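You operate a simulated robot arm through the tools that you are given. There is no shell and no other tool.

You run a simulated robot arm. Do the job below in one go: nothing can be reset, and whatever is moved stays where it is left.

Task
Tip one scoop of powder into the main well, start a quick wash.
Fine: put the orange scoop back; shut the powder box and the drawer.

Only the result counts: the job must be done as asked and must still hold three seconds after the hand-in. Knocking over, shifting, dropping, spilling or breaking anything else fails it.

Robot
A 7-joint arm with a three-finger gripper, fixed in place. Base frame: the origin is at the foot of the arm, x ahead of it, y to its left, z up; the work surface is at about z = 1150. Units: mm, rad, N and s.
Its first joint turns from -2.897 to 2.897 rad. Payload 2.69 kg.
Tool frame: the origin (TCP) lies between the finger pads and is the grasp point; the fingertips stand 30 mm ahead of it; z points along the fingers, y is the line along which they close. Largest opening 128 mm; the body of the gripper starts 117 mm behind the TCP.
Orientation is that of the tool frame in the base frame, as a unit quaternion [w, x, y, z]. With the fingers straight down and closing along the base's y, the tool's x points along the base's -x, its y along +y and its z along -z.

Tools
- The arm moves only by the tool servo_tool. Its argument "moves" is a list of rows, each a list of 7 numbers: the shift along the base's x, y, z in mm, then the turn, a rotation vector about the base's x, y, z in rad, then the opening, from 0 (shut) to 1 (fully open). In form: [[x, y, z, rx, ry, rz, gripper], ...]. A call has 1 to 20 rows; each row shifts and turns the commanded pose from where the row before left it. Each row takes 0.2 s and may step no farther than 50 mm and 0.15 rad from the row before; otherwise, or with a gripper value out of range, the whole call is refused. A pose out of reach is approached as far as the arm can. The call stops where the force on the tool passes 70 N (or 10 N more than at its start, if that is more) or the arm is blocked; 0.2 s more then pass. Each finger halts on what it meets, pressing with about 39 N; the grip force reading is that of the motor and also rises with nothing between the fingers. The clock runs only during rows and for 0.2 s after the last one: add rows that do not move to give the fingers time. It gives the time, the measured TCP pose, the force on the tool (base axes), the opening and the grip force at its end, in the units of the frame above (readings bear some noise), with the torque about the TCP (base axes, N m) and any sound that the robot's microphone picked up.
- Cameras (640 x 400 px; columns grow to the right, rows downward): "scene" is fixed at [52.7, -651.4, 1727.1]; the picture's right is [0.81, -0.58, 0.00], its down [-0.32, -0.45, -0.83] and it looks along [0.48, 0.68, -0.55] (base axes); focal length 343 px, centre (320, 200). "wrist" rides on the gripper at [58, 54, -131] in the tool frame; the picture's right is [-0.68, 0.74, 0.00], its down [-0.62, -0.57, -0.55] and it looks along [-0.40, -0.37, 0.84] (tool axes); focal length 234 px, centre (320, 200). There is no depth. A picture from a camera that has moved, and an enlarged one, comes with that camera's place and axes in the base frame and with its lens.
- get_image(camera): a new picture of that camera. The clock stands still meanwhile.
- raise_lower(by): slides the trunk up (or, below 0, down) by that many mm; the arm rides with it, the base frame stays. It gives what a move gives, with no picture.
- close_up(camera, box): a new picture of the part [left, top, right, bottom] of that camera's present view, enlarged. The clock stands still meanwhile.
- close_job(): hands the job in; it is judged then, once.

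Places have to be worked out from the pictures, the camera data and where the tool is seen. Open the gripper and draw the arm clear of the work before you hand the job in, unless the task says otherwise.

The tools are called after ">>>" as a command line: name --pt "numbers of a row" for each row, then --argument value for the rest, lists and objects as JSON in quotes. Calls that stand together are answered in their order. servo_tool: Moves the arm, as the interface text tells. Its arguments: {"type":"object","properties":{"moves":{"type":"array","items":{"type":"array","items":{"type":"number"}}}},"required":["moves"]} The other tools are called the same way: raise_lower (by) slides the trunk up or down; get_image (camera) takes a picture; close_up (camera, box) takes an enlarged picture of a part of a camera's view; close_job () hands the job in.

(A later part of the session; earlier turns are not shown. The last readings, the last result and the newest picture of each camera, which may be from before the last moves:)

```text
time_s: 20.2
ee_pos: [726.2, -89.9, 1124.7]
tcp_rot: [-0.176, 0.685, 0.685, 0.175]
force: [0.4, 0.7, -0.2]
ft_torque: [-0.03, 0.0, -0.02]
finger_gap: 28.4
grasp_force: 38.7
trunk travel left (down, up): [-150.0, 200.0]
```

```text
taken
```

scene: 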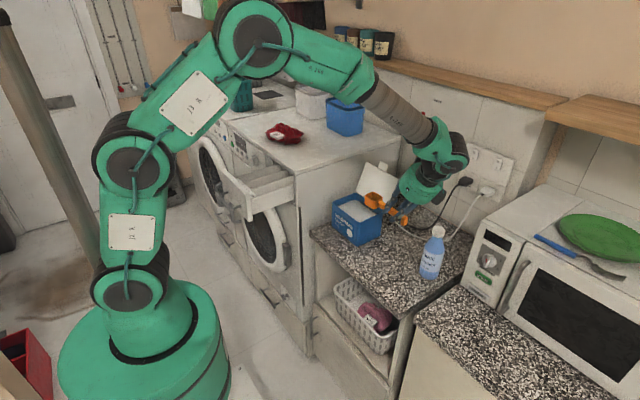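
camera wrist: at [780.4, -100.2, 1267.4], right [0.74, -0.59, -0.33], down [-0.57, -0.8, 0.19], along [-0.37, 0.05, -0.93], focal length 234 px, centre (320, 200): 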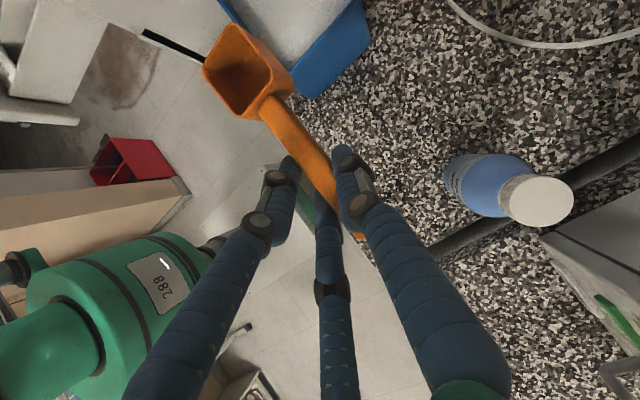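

The scoop is secure. I'll zoom on the box from here to pin down its rim and powder level.

>>> close_up --camera "wrist" --box '[200, 0, 400, 125]'

>>> close_up --camera "scene" --box '[320, 150, 420, 250]'

```text
3.20 times, centred on (300, 62) of wrist
camera zoom: at [780.4, -100.2, 1267.4], right [0.74, -0.59, -0.33], down [-0.57, -0.8, 0.19], along [-0.37, 0.05, -0.93], focal length 749 px, centre (384, 640)
```

zoom: 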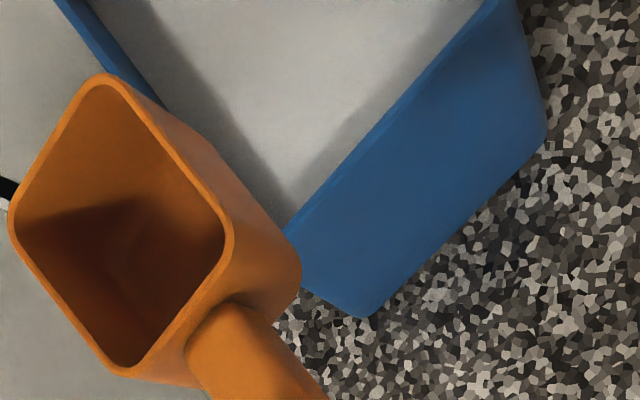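

```text
4.00 times, centred on (370, 200) of scene
camera zoom: at [52.7, -651.4, 1727.1], right [0.81, -0.58, 0.0], down [-0.32, -0.45, -0.83], along [0.48, 0.68, -0.55], focal length 1372 px, centre (120, 200)
```

zoom: 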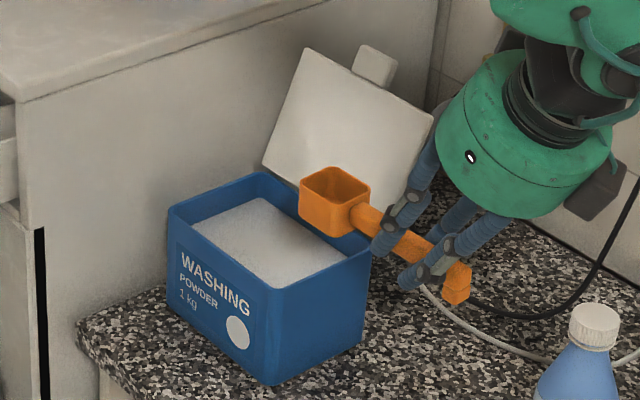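

Cross-checking both views puts the box at x 725–840 and y 58–220, with its rim at z ≈ 993 and the powder at ≈ 972. I'll carry the scoop over the box while pitching the bowl down about 40°, staying high.

>>> servo_tool --pt "9 30 12 -0.1 0 0 0" --pt "9 35 5 -0.1 0 0 0" --pt "10 35 3 -0.1 0 0 0" --pt "10 30 3 -0.1 0 0 0" --pt "10 30 2 -0.1 0 0 0" --pt "0 25 0 -0.1 0 0 0" --pt "0 0 0 -0.1 0 0 0" --pt "0 0 0 0 0 0 0"

>>> get_image --camera "wrist"

>>> close_up --camera "scene" --box '[310, 120, 430, 250]'

```text
time_s: 22.0
ee_pos: [775.8, 95.3, 1149.6]
tcp_rot: [0.071, 0.704, 0.703, -0.071]
force: [-0.2, 0.8, 0.4]
ft_torque: [-0.06, -0.03, 0.01]
finger_gap: 28.4
grasp_force: 38.9
trunk travel left (down, up): [-150.0, 200.0]
```

```text
taken
camera wrist: at [830.0, 180.1, 1264.7], right [0.74, -0.66, 0.14], down [-0.57, -0.49, 0.66], along [-0.37, -0.56, -0.74], focal length 234 px, centre (320, 200)
```

wrist: 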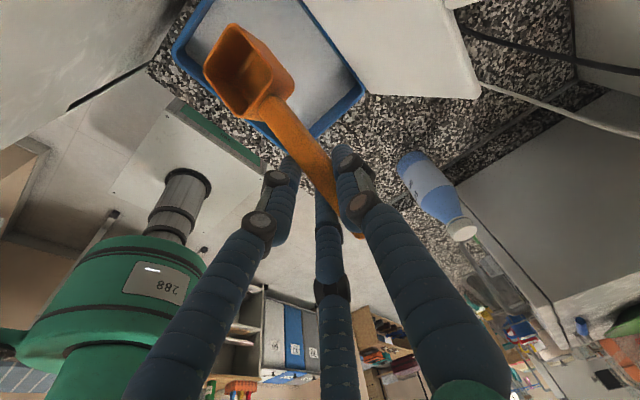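

```text
3.08 times, centred on (370, 185) of scene
camera zoom: at [52.7, -651.4, 1727.1], right [0.81, -0.58, 0.0], down [-0.32, -0.45, -0.83], along [0.48, 0.68, -0.55], focal length 1056 px, centre (166, 246)
```

zoom: 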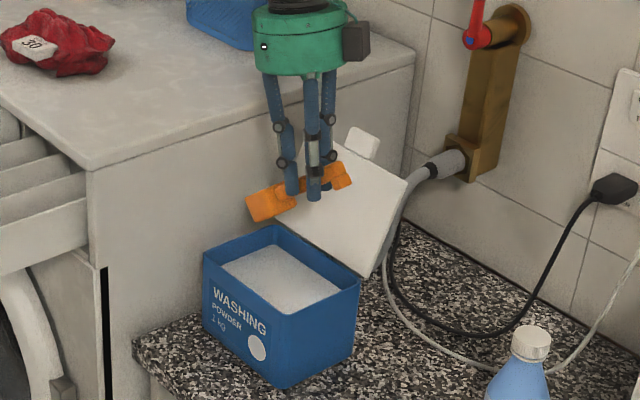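

The scoop is pitched above the powder, well inside the box outline. I'll lower straight down until the bowl mouth is just above the powder.

>>> servo_tool --pt "0 0 -30 0 0 0 0" --pt "0 0 -30 0 0 0 0" --pt "0 0 -25 0 0 0 0" --pt "0 0 0 0 0 0 0"

>>> get_image --camera "wrist"

>>> close_up --camera "scene" --box '[310, 120, 430, 250]'

```text
time_s: 23.0
ee_pos: [772.8, 97.7, 1064.8]
tcp_rot: [0.071, 0.704, 0.703, -0.071]
force: [1.0, -0.1, 0.0]
ft_torque: [0.03, 0.03, -0.01]
finger_gap: 28.1
grasp_force: 39.2
trunk travel left (down, up): [-150.0, 200.0]
```

```text
taken
camera wrist: at [827.7, 183.3, 1179.2], right [0.74, -0.66, 0.13], down [-0.57, -0.49, 0.66], along [-0.37, -0.56, -0.74], focal length 234 px, centre (320, 200)
```

wrist: 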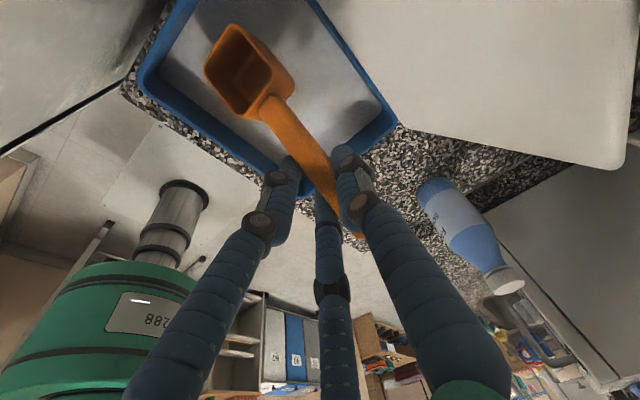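

```text
3.08 times, centred on (370, 185) of scene
camera zoom: at [52.7, -651.4, 1727.1], right [0.81, -0.58, 0.0], down [-0.32, -0.45, -0.83], along [0.48, 0.68, -0.55], focal length 1056 px, centre (166, 246)
```

zoom: 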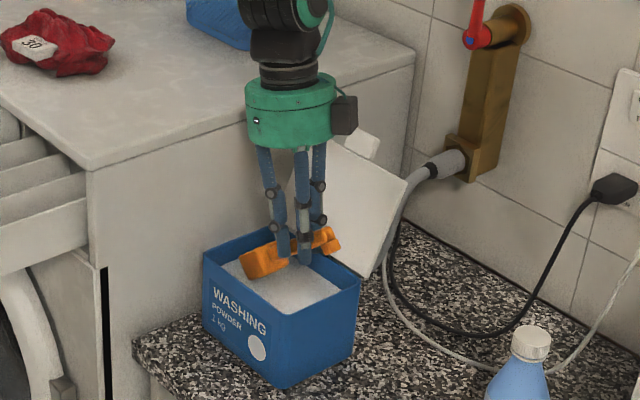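

The bowl is about to enter the powder. I'll shift 8 mm forward to keep the fingers clear of the near wall and push the bowl down into the powder slowly.

>>> servo_tool --pt "1 4 -15 0 0 0 0" --pt "1 3 -15 0 0 0 0" --pt "0 0 -8 0 0 0 0" --pt "0 0 -7 0 0 0 0" --pt "0 2 -6 0 0 0 0" --pt "0 0 0 0 0 0 0"

>>> get_image --camera "wrist"

>>> close_up --camera "scene" --box '[310, 120, 430, 250]'

```text
time_s: 24.4
ee_pos: [775.3, 105.9, 1014.0]
tcp_rot: [0.071, 0.704, 0.703, -0.071]
force: [-0.4, 0.2, -1.3]
ft_torque: [-0.02, 0.01, 0.01]
finger_gap: 28.2
grasp_force: 39.1
trunk travel left (down, up): [-150.0, 200.0]
```

```text
taken
camera wrist: at [829.4, 190.9, 1128.4], right [0.74, -0.66, 0.13], down [-0.57, -0.49, 0.66], along [-0.37, -0.56, -0.74], focal length 234 px, centre (320, 200)
```

wrist: 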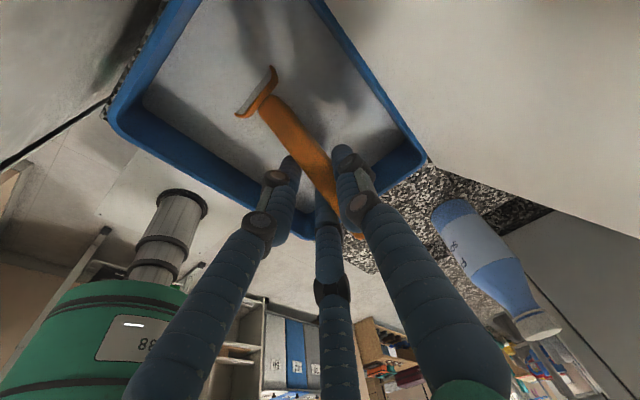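

```text
3.08 times, centred on (370, 185) of scene
camera zoom: at [52.7, -651.4, 1727.1], right [0.81, -0.58, 0.0], down [-0.32, -0.45, -0.83], along [0.48, 0.68, -0.55], focal length 1056 px, centre (166, 246)
```

zoom: 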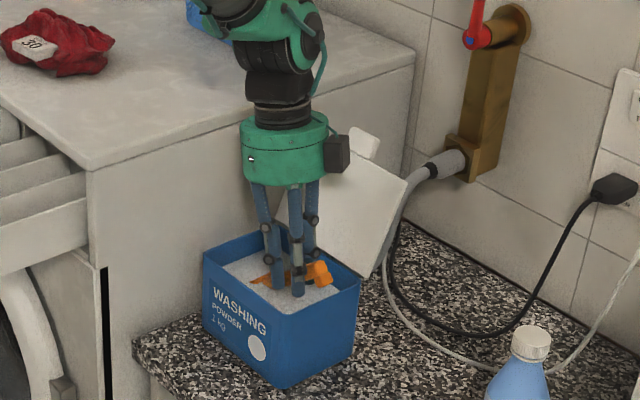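

The bowl is nearly buried; only its back rim still shows above the powder. I'll go 7 mm deeper, push forward a little, then level out while rising.

>>> servo_tool --pt "0 0 -4 0 0 0 0" --pt "0 2 -4 0 0 0 0" --pt "0 4 0 0 0 0 0" --pt "0 3 0 0 0 0 0" --pt "0 0 0 0 0 0 0"

>>> get_image --camera "wrist"

```text
time_s: 25.6
ee_pos: [774.9, 115.2, 1003.2]
tcp_rot: [0.071, 0.704, 0.703, -0.071]
force: [0.0, 0.0, 0.1]
ft_torque: [0.02, -0.01, 0.01]
finger_gap: 27.8
grasp_force: 39.3
trunk travel left (down, up): [-150.0, 200.0]
```

```text
taken
camera wrist: at [830.0, 199.4, 1119.7], right [0.74, -0.66, 0.13], down [-0.57, -0.49, 0.66], along [-0.37, -0.56, -0.74], focal length 234 px, centre (320, 200)
```

wrist: 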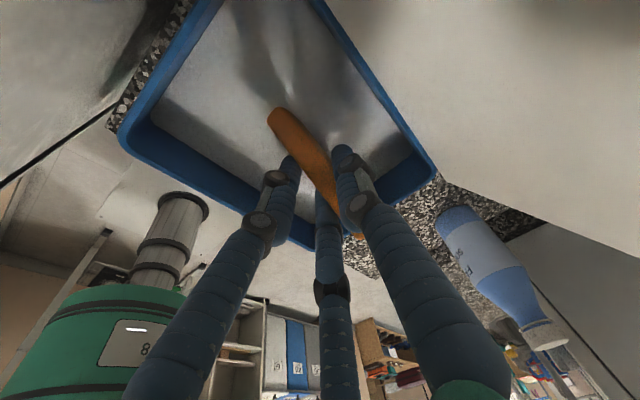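

The bowl is completely under the powder. Now I level it gradually while lifting, keeping its front lip clear of the far wall.

>>> servo_tool --pt "0 -4 6 0.1 0 0 0" --pt "0 -5 8 0.1 0 0 0" --pt "0 -5 10 0.1 0 0 0" --pt "0 -5 10 0.1 0 0 0" --pt "0 -5 12 0.1 0 0 0" --pt "0 -4 12 0.1 0 0 0" --pt "0 -4 12 0.1 0 0 0" --pt "0 0 8 0 0 0 0" --pt "0 0 0 0 0 0 0"

>>> get_image --camera "wrist"

>>> close_up --camera "scene" --box '[310, 120, 430, 250]'

```text
time_s: 27.6
ee_pos: [775.2, 83.2, 1084.5]
tcp_rot: [-0.175, 0.685, 0.685, 0.175]
force: [-0.6, 0.1, -0.7]
ft_torque: [-0.07, -0.01, 0.0]
finger_gap: 27.8
grasp_force: 38.8
trunk travel left (down, up): [-150.0, 200.0]
```

```text
taken
camera wrist: at [830.3, 73.3, 1226.4], right [0.74, -0.59, -0.33], down [-0.57, -0.8, 0.19], along [-0.37, 0.05, -0.93], focal length 234 px, centre (320, 200)
```

wrist: 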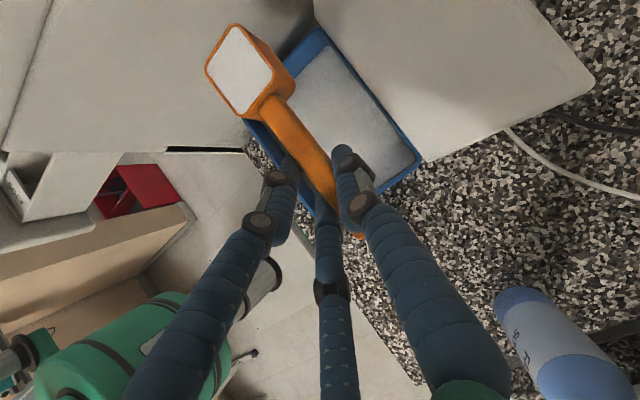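

```text
3.08 times, centred on (370, 185) of scene
camera zoom: at [52.7, -651.4, 1727.1], right [0.81, -0.58, 0.0], down [-0.32, -0.45, -0.83], along [0.48, 0.68, -0.55], focal length 1056 px, centre (166, 246)
```

zoom: 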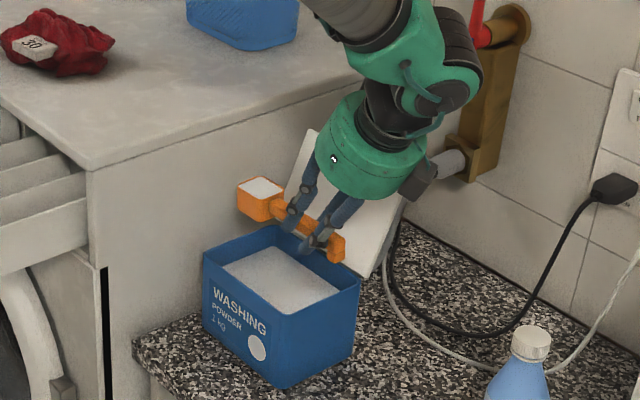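

The bowl is full and level. I'll lift straight up smoothly, keeping it level.

>>> servo_tool --pt "0 0 10 0 0 0 0" --pt "0 0 20 0 0 0 0" --pt "0 0 28 0 0 0 0" --pt "0 0 32 0 0 0 0" --pt "0 0 32 0 0 0 0" --pt "0 0 32 0 0 0 0" --pt "0 0 30 0 0 0 0" --pt "0 0 20 0 0 0 0" --pt "0 0 10 0 0 0 0" --pt "0 0 0 0 0 0 0"

>>> get_image --camera "scene"

```text
time_s: 29.8
ee_pos: [775.5, 84.1, 1297.3]
tcp_rot: [-0.175, 0.686, 0.684, 0.175]
force: [0.4, 0.6, -0.6]
ft_torque: [-0.02, -0.01, 0.01]
finger_gap: 27.7
grasp_force: 38.7
trunk travel left (down, up): [-150.0, 200.0]
```

```text
taken
```

scene: 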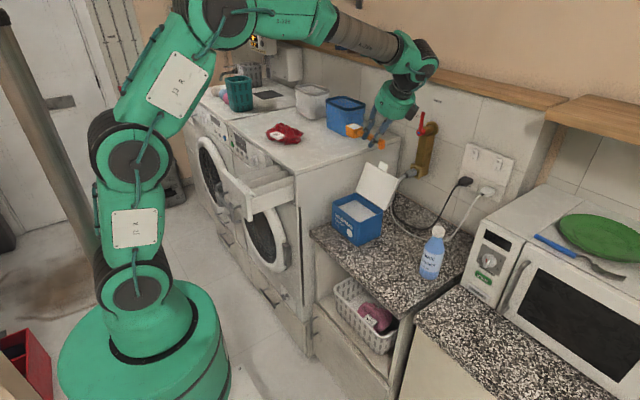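

Next I carry the level scoop over the washer front while turning it a quarter turn, so the bowl points back toward the robot above the drawer.

>>> servo_tool --pt "-12 12 0 0 0 0.06 0" --pt "-13 24 0 0 0 0.12 0" --pt "-14 26 0 0 0 0.13 0" --pt "-14 26 0 0 0 0.13 0" --pt "-14 26 0 0 0 0.13 0" --pt "-14 26 0 0 0 0.13 0" --pt "-14 26 0 0 0 0.13 0" --pt "-14 26 0 0 0 0.13 0" --pt "-14 26 0 0 0 0.13 0" --pt "-13 26 0 0 0 0.13 0" --pt "-12 26 0 0 0 0.13 0" --pt "-10 24 0 0 0 0.13 0" --pt "-6 12 0 0 0 0.12 0" --pt "0 0 0 0 0 0.0 0"

>>> get_image --camera "wrist"

>>> get_image --camera "scene"

```text
time_s: 32.8
ee_pos: [611.7, 387.1, 1295.4]
tcp_rot: [-0.248, -0.014, 0.969, -0.004]
force: [-0.5, 0.1, -0.4]
ft_torque: [-0.06, -0.03, 0.03]
finger_gap: 27.5
grasp_force: 39.2
trunk travel left (down, up): [-150.0, 200.0]
```

```text
taken
camera wrist: at [622.1, 442.8, 1437.3], right [0.57, 0.75, -0.33], down [0.82, -0.54, 0.19], along [-0.04, -0.37, -0.93], focal length 234 px, centre (320, 200)
```

wrist: 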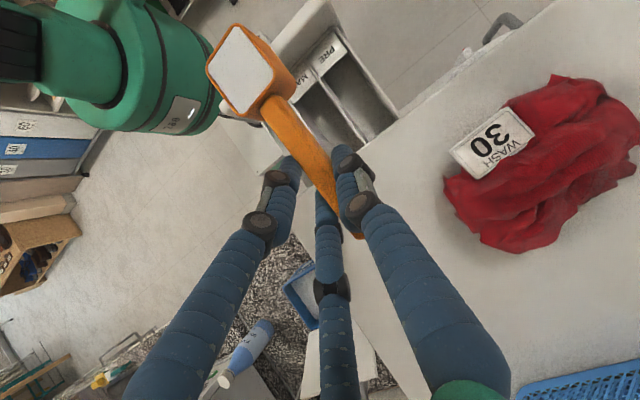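

```text
taken
```

scene: 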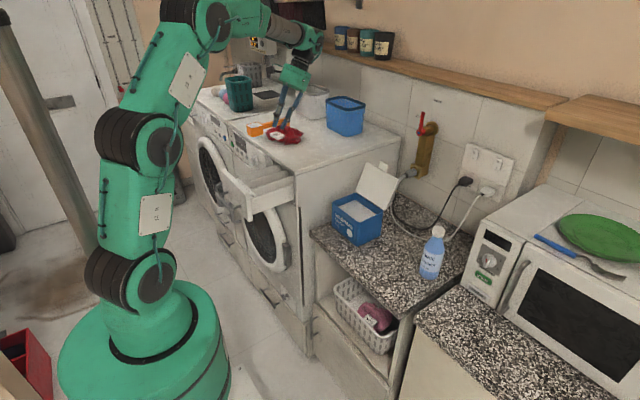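

The scoop arrived level and still full. I'll zoom in to measure the MAIN well under it.

>>> close_up --camera "wrist" --box '[200, 0, 420, 200]'

>>> close_up --camera "scene" --box '[190, 90, 320, 230]'

```text
2.00 times, centred on (310, 100) of wrist
camera zoom: at [622.1, 442.8, 1437.3], right [0.57, 0.75, -0.33], down [0.82, -0.54, 0.19], along [-0.04, -0.37, -0.93], focal length 468 px, centre (340, 400)
```

zoom: 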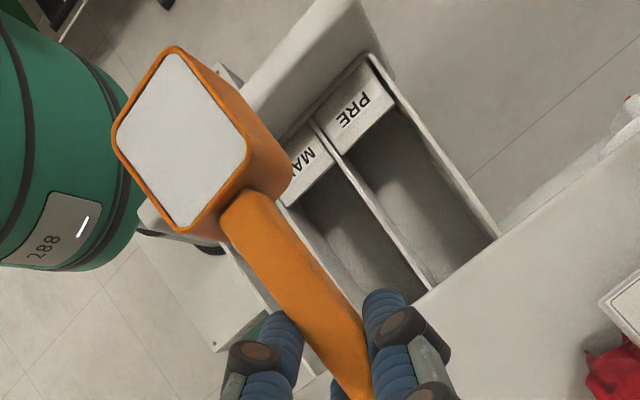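

```text
2.86 times, centred on (255, 160) of scene
camera zoom: at [52.7, -651.4, 1727.1], right [0.81, -0.58, 0.0], down [-0.32, -0.45, -0.83], along [0.48, 0.68, -0.55], focal length 980 px, centre (506, 314)
```

zoom: 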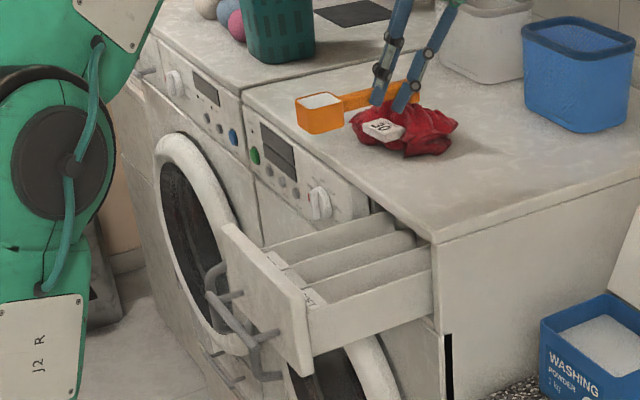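

I want the MAIN well's position to be certain before pouring, so I'll take a larger view of the drawer from the scene camera.

>>> close_up --camera "scene" --box '[210, 140, 310, 230]'

>>> close_up --camera "wrist" --box '[280, 0, 400, 110]'

```text
4.44 times, centred on (260, 185) of scene
camera zoom: at [52.7, -651.4, 1727.1], right [0.81, -0.58, 0.0], down [-0.32, -0.45, -0.83], along [0.48, 0.68, -0.55], focal length 1525 px, centre (587, 267)
```

zoom: 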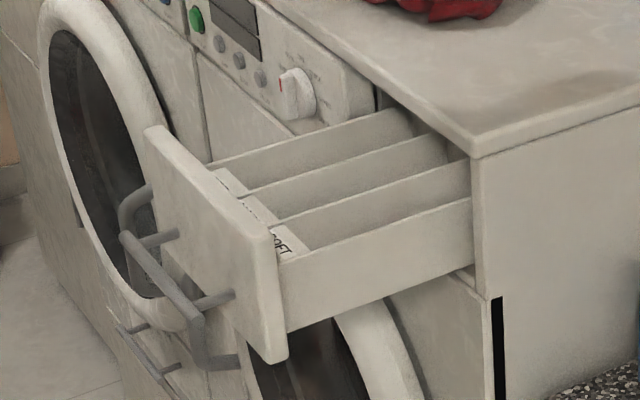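

```text
3.64 times, centred on (340, 55) of wrist
camera zoom: at [622.1, 442.8, 1437.3], right [0.57, 0.75, -0.33], down [0.82, -0.54, 0.19], along [-0.04, -0.37, -0.93], focal length 852 px, centre (247, 727)
```

zoom: 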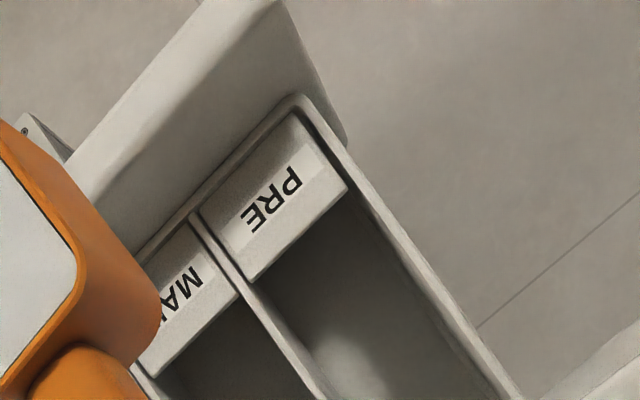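

Combining both views, the well walls top out at z ≈ 1077 and MAIN lies between y ≈ 354 and 410 (centre 382), with x from 456 to 588. I'll lower the level scoop above it and trim its sideways position and yaw.

>>> servo_tool --pt "0 -3 -16 0 0 -0.01 0" --pt "0 -3 -22 0 0 -0.01 0" --pt "0 -3 -22 0 0 -0.009 0" --pt "0 -2 -20 0 0 0 0" --pt "0 0 -12 0 0 0 0" --pt "0 0 0 0 0 0 0"

>>> get_image --camera "wrist"

>>> close_up --camera "scene" --box '[200, 100, 320, 230]'

```text
time_s: 34.2
ee_pos: [610.6, 376.5, 1204.2]
tcp_rot: [-0.247, 0.0, 0.969, -0.001]
force: [-0.7, 0.9, -0.2]
ft_torque: [-0.01, -0.02, 0.0]
finger_gap: 27.2
grasp_force: 39.0
trunk travel left (down, up): [-150.0, 200.0]
```

```text
taken
camera wrist: at [623.2, 432.3, 1346.1], right [0.59, 0.74, -0.33], down [0.8, -0.57, 0.19], along [-0.05, -0.37, -0.93], focal length 234 px, centre (320, 200)
```

wrist: 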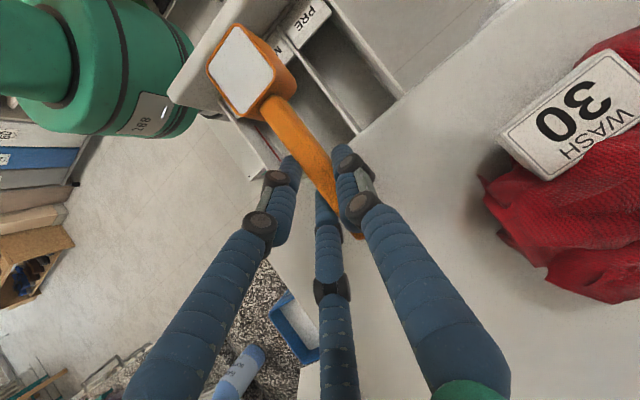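

```text
3.08 times, centred on (260, 165) of scene
camera zoom: at [52.7, -651.4, 1727.1], right [0.81, -0.58, 0.0], down [-0.32, -0.45, -0.83], along [0.48, 0.68, -0.55], focal length 1056 px, centre (505, 308)
```

zoom: 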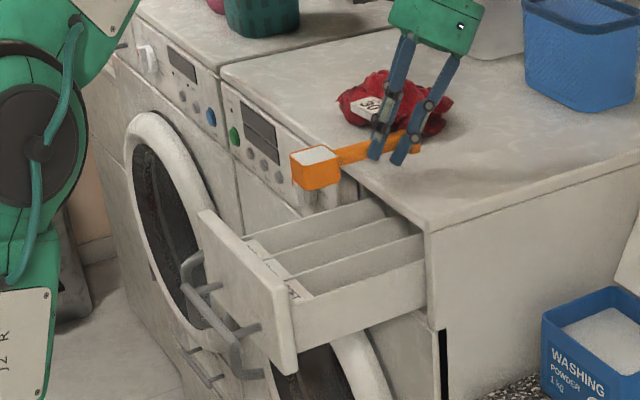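

The scoop is over the drawer. I'll zoom to verify the bowl relative to the MAIN walls.

>>> close_up --camera "wrist" --box '[180, 0, 420, 200]'

```text
2.00 times, centred on (300, 100) of wrist
camera zoom: at [623.2, 432.3, 1346.1], right [0.59, 0.74, -0.33], down [0.8, -0.57, 0.19], along [-0.05, -0.37, -0.93], focal length 468 px, centre (360, 400)
```

zoom: 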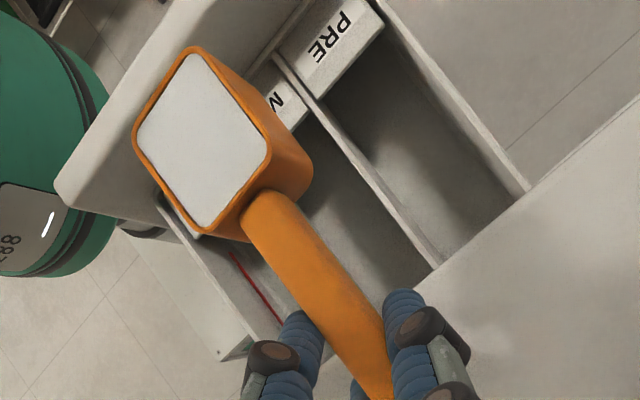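

PRE/MAIN wall is at y ≈ 410 and MAIN's centre at y ≈ 381; the bowl sits about 5 mm too far toward PRE, so I'll shift that while starting the tilt. I'll pitch the bowl down to 60°, keeping its lip over the middle of the MAIN well.

>>> servo_tool --pt "0 -2 -2 0 -0.1047 0 0" --pt "0 -2 -3 0 -0.1047 0 0" --pt "1 -1 -3 0 -0.1047 0 0" --pt "0 0 -3 0 -0.1047 0 0" --pt "1 0 -3 0 -0.1047 0 0" --pt "-6 0 3.5 0 -0.1047 0 0" --pt "-7.3 0 3.3 0 -0.1047 0 0" --pt "-8.4 0 2.4 0 -0.1047 0 0" --pt "-9.1 0 2.5 0 -0.1047 0 0" --pt "-9.8 0 1.6 0 -0.1047 0 0"

>>> get_image --camera "wrist"

>>> close_up --camera "scene" --box '[200, 100, 320, 230]'

```text
time_s: 36.4
ee_pos: [572.5, 374.2, 1203.5]
tcp_rot: [0.271, 0.001, 0.963, 0.0]
force: [-0.4, -0.4, -0.4]
ft_torque: [0.01, 0.04, 0.0]
finger_gap: 27.3
grasp_force: 39.0
trunk travel left (down, up): [-150.0, 200.0]
```

```text
taken
camera wrist: at [455.0, 429.1, 1284.2], right [0.58, 0.74, 0.35], down [0.24, -0.57, 0.79], along [0.78, -0.37, -0.5], focal length 234 px, centre (320, 200)
```

wrist: 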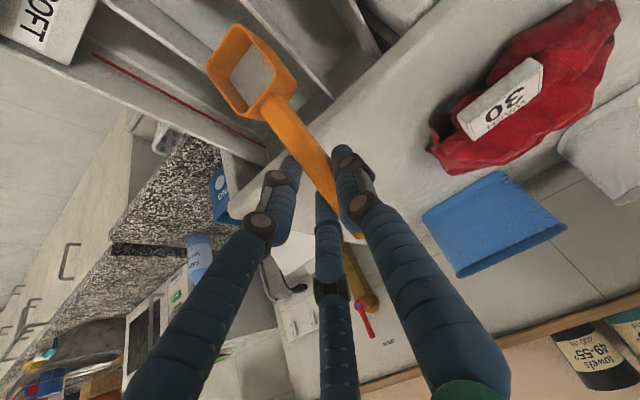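

```text
3.08 times, centred on (260, 165) of scene
camera zoom: at [52.7, -651.4, 1727.1], right [0.81, -0.58, 0.0], down [-0.32, -0.45, -0.83], along [0.48, 0.68, -0.55], focal length 1056 px, centre (505, 308)
```

zoom: 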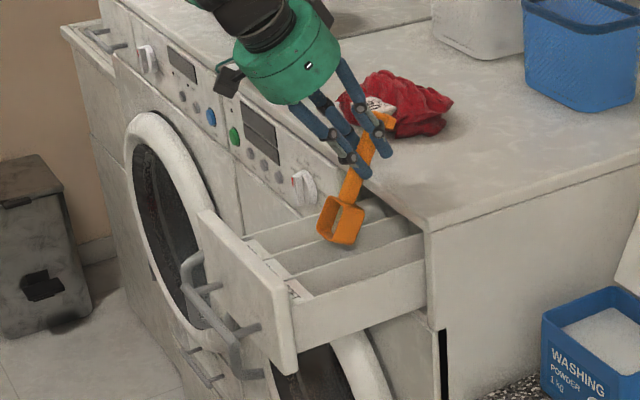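

The scoop is at about 60°. I'll check whether powder has left the bowl and where it went.

>>> close_up --camera "wrist" --box '[180, 0, 400, 160]'

>>> close_up --camera "scene" --box '[240, 150, 310, 215]'

```text
2.50 times, centred on (290, 80) of wrist
camera zoom: at [455.0, 429.1, 1284.2], right [0.58, 0.74, 0.35], down [0.24, -0.57, 0.79], along [0.78, -0.37, -0.5], focal length 585 px, centre (395, 500)
```

zoom: 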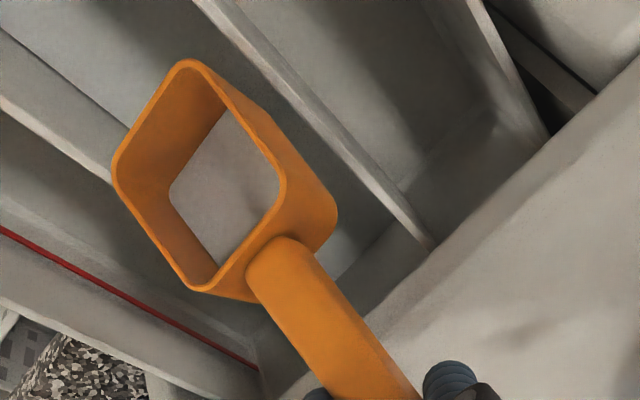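

```text
6.15 times, centred on (275, 182) of scene
camera zoom: at [52.7, -651.4, 1727.1], right [0.81, -0.58, 0.0], down [-0.32, -0.45, -0.83], along [0.48, 0.68, -0.55], focal length 2111 px, centre (597, 308)
```

zoom: 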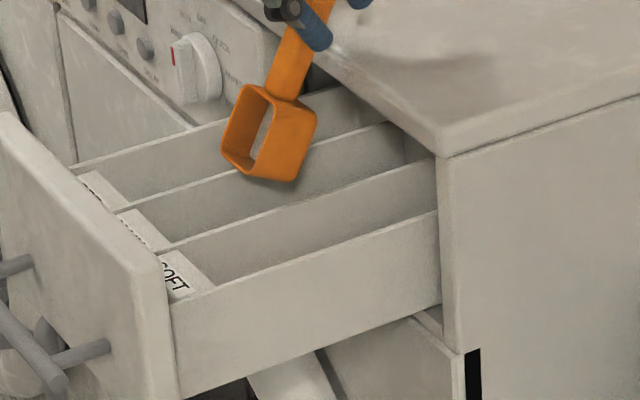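

The powder level in the bowl has dropped, so it's pouring with the lip between the MAIN walls. I'll continue tilting to 120° with the lip held over the well.

>>> servo_tool --pt "-10.5 0 2.4 0 -0.1047 0 0" --pt "-11 0 1.4 0 -0.1047 0 0" --pt "-11.4 0 0.1 0 -0.1047 0 0" --pt "-11.7 0 0 0 -0.1047 0 0" --pt "-11.8 0 0 0 -0.1047 0 0" --pt "-11.8 0 -0.5 0 -0.1047 0 0" --pt "-11.7 0 -1.8 0 -0.1047 0 0" --pt "-11.4 0 -2.9 0 -0.1047 0 0" --pt "-11.2 0 -3.2 0 -0.1047 0 0" --pt "-10.5 0 -4.2 0 -0.1047 0 0" --pt "0 0 0 0 0 0 0"

>>> get_image --camera "wrist"

>>> close_up --camera "scene" --box '[200, 100, 320, 230]'

```text
time_s: 38.8
ee_pos: [461.2, 371.7, 1195.8]
tcp_rot: [0.716, 0.0, 0.698, 0.0]
force: [-0.3, 0.5, -1.0]
ft_torque: [0.0, 0.01, 0.02]
finger_gap: 26.9
grasp_force: 39.6
trunk travel left (down, up): [-150.0, 200.0]
```

```text
taken
camera wrist: at [331.9, 426.0, 1132.5], right [-0.02, 0.74, 0.68], down [-0.56, -0.57, 0.6], along [0.83, -0.37, 0.42], focal length 234 px, centre (320, 200)
```

wrist: 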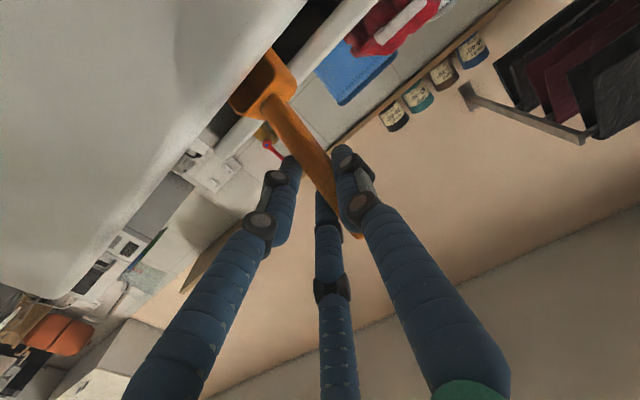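

```text
3.08 times, centred on (260, 165) of scene
camera zoom: at [52.7, -651.4, 1727.1], right [0.81, -0.58, 0.0], down [-0.32, -0.45, -0.83], along [0.48, 0.68, -0.55], focal length 1056 px, centre (505, 308)
```

zoom: 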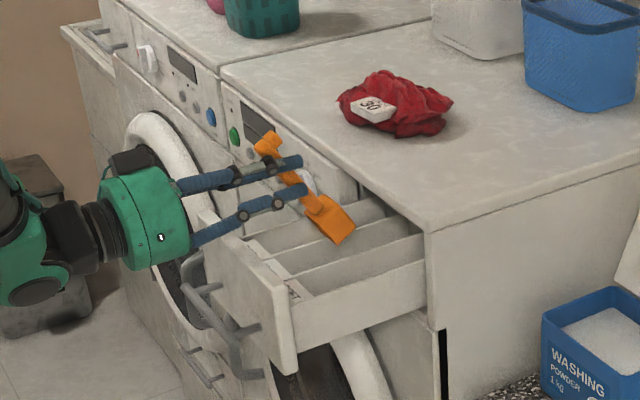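

The scoop is at about 120° with its mouth facing down into MAIN. I'll zoom both views to see whether it has emptied.

>>> close_up --camera "wrist" --box '[200, 20, 340, 150]'

>>> close_up --camera "scene" --box '[240, 140, 310, 210]'

```text
3.08 times, centred on (270, 85) of wrist
camera zoom: at [331.9, 426.0, 1132.5], right [-0.02, 0.74, 0.68], down [-0.56, -0.57, 0.6], along [0.83, -0.37, 0.42], focal length 720 px, centre (474, 554)
```

zoom: 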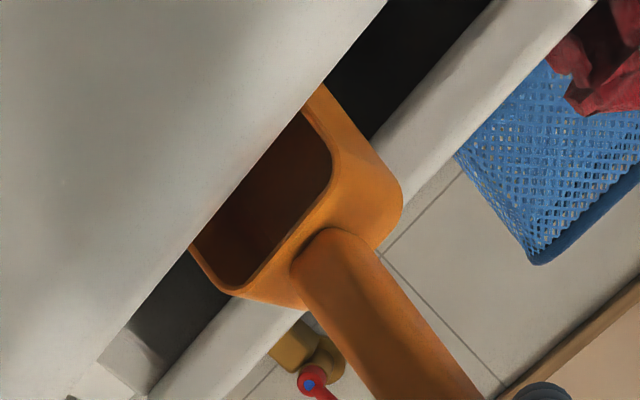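

```text
5.71 times, centred on (275, 175) of scene
camera zoom: at [52.7, -651.4, 1727.1], right [0.81, -0.58, 0.0], down [-0.32, -0.45, -0.83], along [0.48, 0.68, -0.55], focal length 1960 px, centre (577, 343)
```

zoom: 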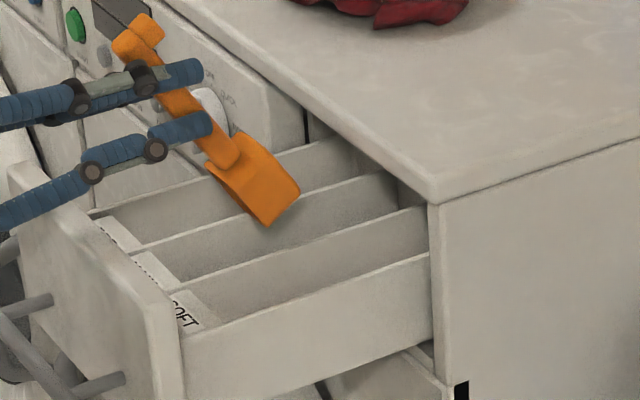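

The visible part of the bowl is empty. I'll tilt a further 12° and pause so that any residue falls out.

>>> servo_tool --pt "-10 0 -1 0 -0.1047 0 0" --pt "-9.5 0 -2 0 -0.1047 0 0" --pt "0 0 0 0 0 0 0" --pt "0 0 0 0 0 0 0" --pt "0 0 0 0 0 0 0"

>>> close_up --camera "wrist" --box '[200, 20, 340, 150]'

>>> close_up --camera "scene" --box '[200, 100, 320, 230]'

```text
time_s: 40.0
ee_pos: [441.1, 371.8, 1192.2]
tcp_rot: [0.785, 0.001, 0.62, 0.0]
force: [0.3, 0.4, 1.2]
ft_torque: [0.02, 0.02, 0.02]
finger_gap: 26.9
grasp_force: 39.1
trunk travel left (down, up): [-150.0, 200.0]
```

```text
3.08 times, centred on (270, 85) of wrist
camera zoom: at [328.7, 426.5, 1104.5], right [-0.16, 0.74, 0.66], down [-0.68, -0.57, 0.47], along [0.72, -0.37, 0.59], focal length 720 px, centre (474, 554)
```

zoom: 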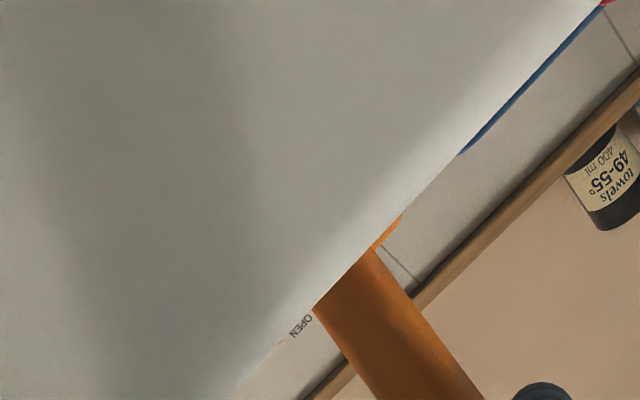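

```text
3.08 times, centred on (260, 165) of scene
camera zoom: at [52.7, -651.4, 1727.1], right [0.81, -0.58, 0.0], down [-0.32, -0.45, -0.83], along [0.48, 0.68, -0.55], focal length 1056 px, centre (505, 308)
```

zoom: 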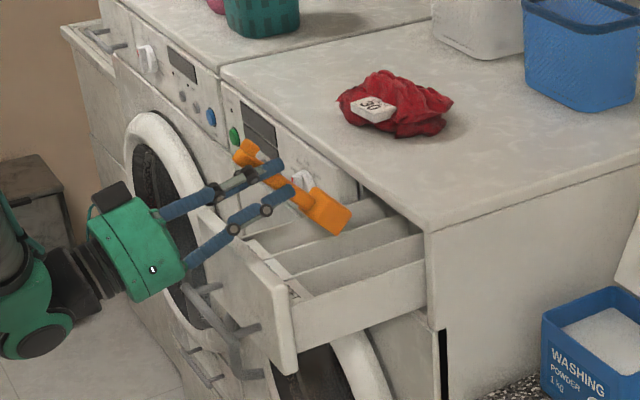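

Now I'll lift the scoop clear and turn it back to level, then check that the bowl is empty and the powder is in MAIN.

>>> servo_tool --pt "0 0 25 0 0 0 0" --pt "0 0 35 0 0 0 0" --pt "0 0 35 0 0 0 0" --pt "0 0 25 0 0 0 0" --pt "8 0 0 0 0.1437 0 0" --pt "8 0 0 0 0.1437 0 0" --pt "8 0 0 0 0.1437 0 0" --pt "8 0 0 0 0.1437 0 0" --pt "8 0 0 0 0.1437 0 0" --pt "8 0 0 0 0.1437 0 0" --pt "8 0 0 0 0.1437 0 0" --pt "8 0 0 0 0.1437 0 0" --pt "8 0 0 0 0.1437 0 0" --pt "8 0 0 0 0.1437 0 0" --pt "8 0 0 0 0.1437 0 0" --pt "8 0 0 0 0.1437 0 0" --pt "8 0 0 0 0.1437 0 0" --pt "8 0 0 0 0.1437 0 0" --pt "8 0 0 0 0.1437 0 0" --pt "8 0 0 0 0.1483 0 0"

>>> get_image --camera "wrist"

>>> get_image --camera "scene"

```text
time_s: 44.2
ee_pos: [568.5, 372.4, 1312.4]
tcp_rot: [-0.248, 0.0, 0.969, 0.0]
force: [-1.1, 0.0, -0.2]
ft_torque: [0.01, -0.05, -0.04]
finger_gap: 26.5
grasp_force: 38.8
trunk travel left (down, up): [-150.0, 200.0]
```

```text
taken
camera wrist: at [580.6, 427.9, 1454.4], right [0.59, 0.74, -0.33], down [0.8, -0.57, 0.19], along [-0.05, -0.37, -0.93], focal length 234 px, centre (320, 200)
```

wrist: 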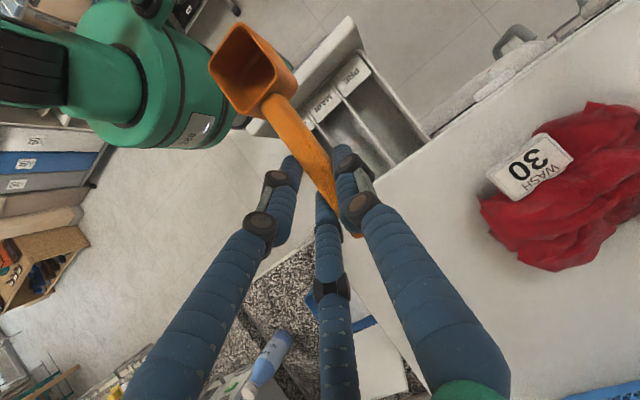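

```text
taken
```

scene: 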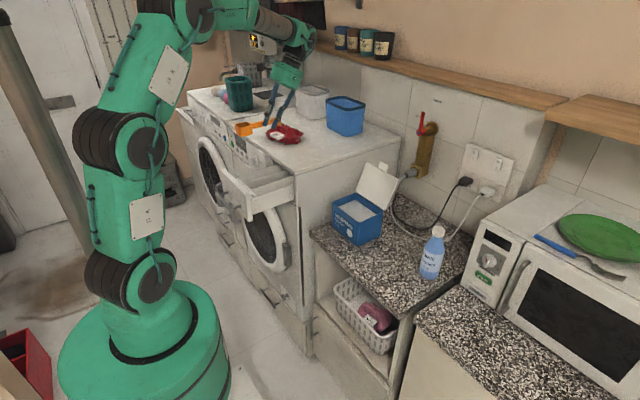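

The bowl is now empty. I'll zoom to see that the powder lies in the MAIN well and nowhere else.

>>> close_up --camera "wrist" --box '[270, 30, 430, 180]'

>>> close_up --camera "wrist" --box '[200, 10, 320, 130]'

```text
2.67 times, centred on (350, 105) of wrist
camera zoom: at [580.6, 427.9, 1454.4], right [0.59, 0.74, -0.33], down [0.8, -0.57, 0.19], along [-0.05, -0.37, -0.93], focal length 624 px, centre (240, 453)
```

zoom: 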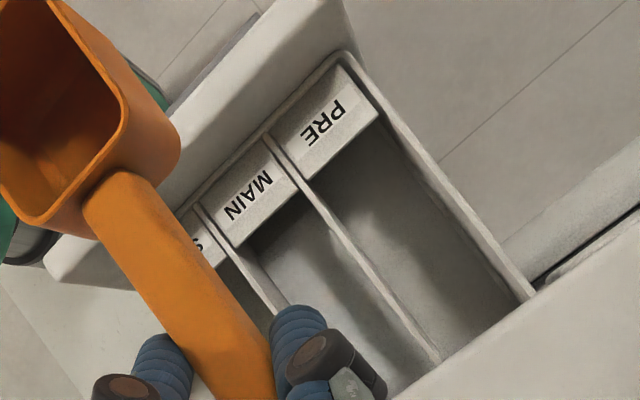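

```text
3.33 times, centred on (260, 70) of wrist
camera zoom: at [580.6, 427.9, 1454.4], right [0.59, 0.74, -0.33], down [0.8, -0.57, 0.19], along [-0.05, -0.37, -0.93], focal length 781 px, centre (520, 633)
```

zoom: 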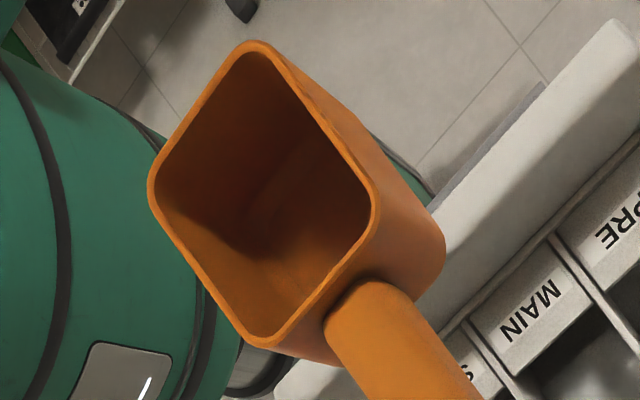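

The scoop is clean. I'll shift the hand aside a little so the fingers stop hiding the MAIN well floor, then inspect it.

>>> servo_tool --pt "15 -30 0 0 0 0 0" --pt "15 -30 0 0 0 0 0" --pt "10 -30 0 0 0 0 0" --pt "0 0 0 0 0 0 0"

>>> close_up --camera "wrist" --box '[270, 0, 470, 150]'

```text
time_s: 45.2
ee_pos: [608.0, 282.9, 1312.9]
tcp_rot: [-0.247, 0.0, 0.969, 0.0]
force: [0.0, -0.7, 0.2]
ft_torque: [0.03, -0.01, -0.02]
finger_gap: 26.6
grasp_force: 39.1
trunk travel left (down, up): [-150.0, 200.0]
```

```text
2.67 times, centred on (370, 75) of wrist
camera zoom: at [620.0, 337.8, 1453.8], right [0.59, 0.74, -0.32], down [0.8, -0.57, 0.19], along [-0.05, -0.37, -0.93], focal length 624 px, centre (187, 533)
```

zoom: 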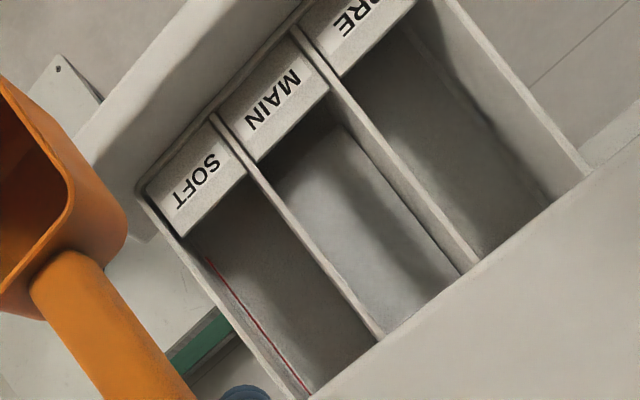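

The MAIN well now holds a white slab of powder, and SOFT and PRE are bare. I'll take the empty scoop back over its spot, undoing the quarter turn on the way.

>>> servo_tool --pt "9 -31 0 0 0 -0.1309 0" --pt "9 -32 0 0 0 -0.1309 0" --pt "9 -32 0 0 0 -0.1309 0" --pt "9 -32 0 0 0 -0.1309 0" --pt "9 -32 0 0 0 -0.1309 0" --pt "9 -32 0 0 0 -0.1309 0" --pt "9 -32 0 0 0 -0.1309 0" --pt "9 -32 0 0 0 -0.1309 0" --pt "9 -32 0 0 0 -0.1309 0" --pt "9 -32 0 0 0 -0.1309 0" --pt "9 -31 0 0 0 -0.1309 0" --pt "9 -31 0 0 0 -0.1309 0" --pt "0 0 -30 0 0 0 0" --pt "0 0 -40 0 0 0 0" --pt "0 0 -45 0 0 0 0" --pt "0 0 -45 0 0 0 0" --pt "0 0 -40 0 0 0 0" --pt "0 0 -25 0 0 0 0" --pt "0 0 0 0 0 0 0"

>>> get_image --camera "wrist"

>>> get_image --camera "scene"

```text
time_s: 49.2
ee_pos: [716.5, -99.7, 1086.6]
tcp_rot: [-0.175, 0.685, 0.685, 0.175]
force: [0.1, 0.1, 0.5]
ft_torque: [-0.02, 0.0, 0.02]
finger_gap: 26.3
grasp_force: 39.4
trunk travel left (down, up): [-150.0, 200.0]
```

```text
taken
camera wrist: at [771.3, -108.6, 1228.7], right [0.74, -0.59, -0.32], down [-0.57, -0.8, 0.19], along [-0.37, 0.05, -0.93], focal length 234 px, centre (320, 200)
```

wrist: 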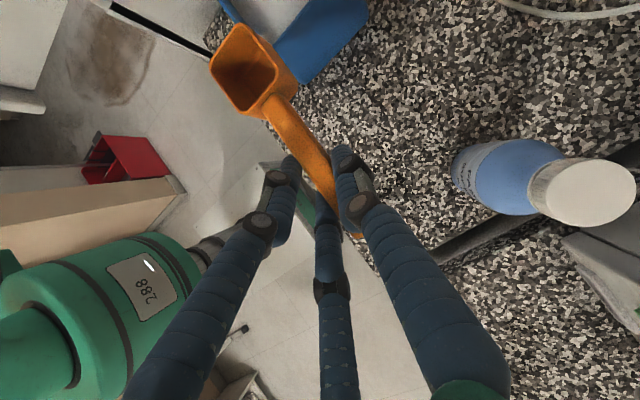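

```text
taken
```

scene: 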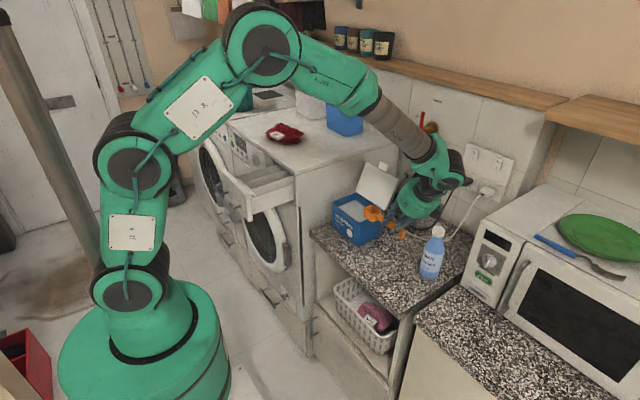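

The scoop is back above its place, still level. I'll lower to just above the counter, then feel for contact.

>>> servo_tool --pt "0 1 -30 0 0 0 0" --pt "0 1 -40 0 0 0 0" --pt "0 0 -40 0 0 0 0" --pt "0 0 -30 0 0 0 0" --pt "0 0 -18 0 0 0 0" --pt "0 0 -4 0 0 0 0" --pt "0 0 0 0 0 0 0"

>>> get_image --camera "wrist"

>>> close_up --camera "scene" --box '[340, 220, 420, 290]'

```text
time_s: 50.8
ee_pos: [716.3, -96.2, 923.9]
tcp_rot: [-0.175, 0.685, 0.686, 0.173]
force: [0.4, 0.6, -0.8]
ft_torque: [-0.02, 0.0, 0.0]
finger_gap: 26.5
grasp_force: 38.7
trunk travel left (down, up): [-150.0, 200.0]
```

```text
taken
camera wrist: at [771.0, -105.5, 1065.5], right [0.74, -0.59, -0.32], down [-0.57, -0.8, 0.19], along [-0.37, 0.05, -0.93], focal length 234 px, centre (320, 200)
```

wrist: 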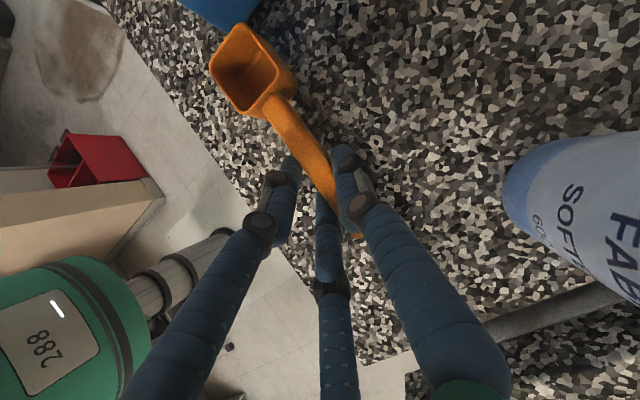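

```text
5.71 times, centred on (380, 255) of scene
camera zoom: at [52.7, -651.4, 1727.1], right [0.81, -0.58, 0.0], down [-0.32, -0.45, -0.83], along [0.48, 0.68, -0.55], focal length 1960 px, centre (-23, -114)
```

zoom: 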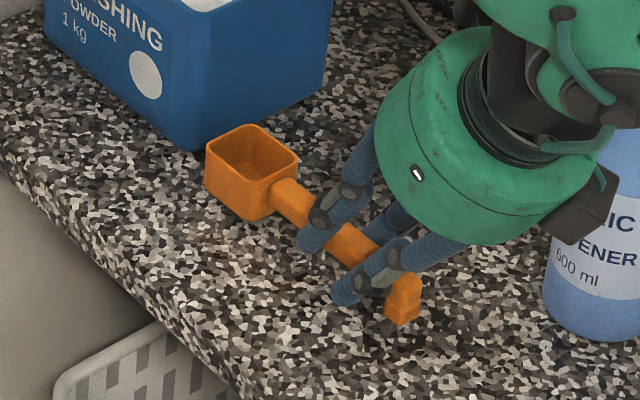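

The view matches the one just after lift-off, so the scoop hangs about 8–10 mm above the counter. I'll lower it in small steps.

>>> servo_tool --pt "0 -1 -3 0 0 0 0" --pt "0 -1 -3 0 0 0 0" --pt "0 0 -2 0 0 0 0" --pt "0 0 0 0 0 0 0"

```text
time_s: 51.8
ee_pos: [716.7, -97.5, 917.6]
tcp_rot: [-0.174, 0.686, 0.685, 0.175]
force: [-2.2, 6.1, 23.7]
ft_torque: [0.0, 0.35, 0.01]
finger_gap: 26.1
grasp_force: 38.8
trunk travel left (down, up): [-150.0, 200.0]
```

The scoop has touched down (24 N). I'll ease up 2 mm to take off the pressure, then open the fingers slowly.

>>> servo_tool --pt "0 0 2 0 0 0 0" --pt "0 0 0 0 0 0 0"

>>> close_up --camera "scene" --box '[340, 220, 420, 290]'

```text
time_s: 52.4
ee_pos: [716.3, -98.9, 917.7]
tcp_rot: [-0.175, 0.684, 0.686, 0.174]
force: [4.9, 2.3, 12.4]
ft_torque: [-0.06, -0.04, 0.03]
finger_gap: 25.9
grasp_force: 38.7
trunk travel left (down, up): [-150.0, 200.0]
```

```text
5.71 times, centred on (380, 255) of scene
camera zoom: at [52.7, -651.4, 1727.1], right [0.81, -0.58, 0.0], down [-0.32, -0.45, -0.83], along [0.48, 0.68, -0.55], focal length 1960 px, centre (-23, -114)
```

zoom: 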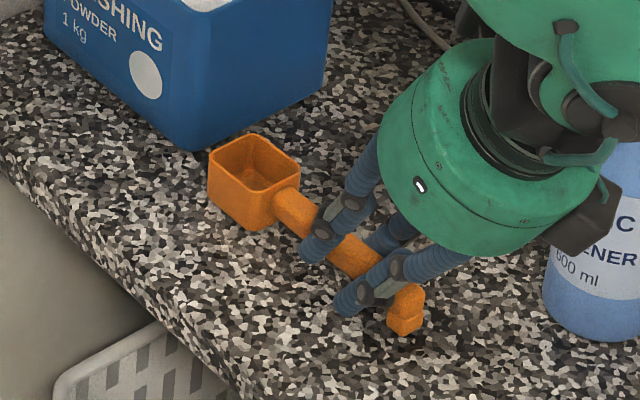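

Force is down to 12 N. I'll look closely at whether the bowl and foot are resting on the counter.

>>> close_up --camera "scene" --box '[360, 240, 400, 280]'

>>> close_up --camera "wrist" --box '[200, 10, 400, 250]'

```text
10.00 times, centred on (380, 260) of scene
camera zoom: at [52.7, -651.4, 1727.1], right [0.81, -0.58, 0.0], down [-0.32, -0.45, -0.83], along [0.48, 0.68, -0.55], focal length 3431 px, centre (-280, -400)
```

zoom: 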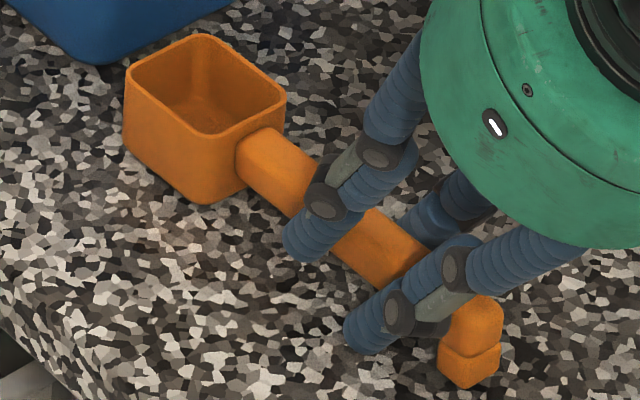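

```text
1.67 times, centred on (300, 130) of wrist
camera zoom: at [770.8, -108.7, 1059.9], right [0.74, -0.59, -0.32], down [-0.57, -0.8, 0.19], along [-0.37, 0.05, -0.93], focal length 390 px, centre (353, 317)
```

zoom: 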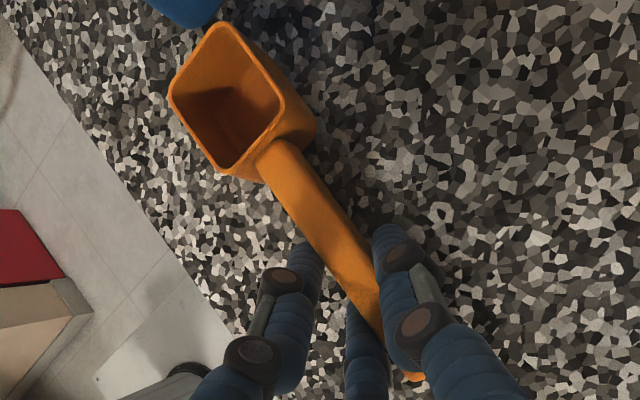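

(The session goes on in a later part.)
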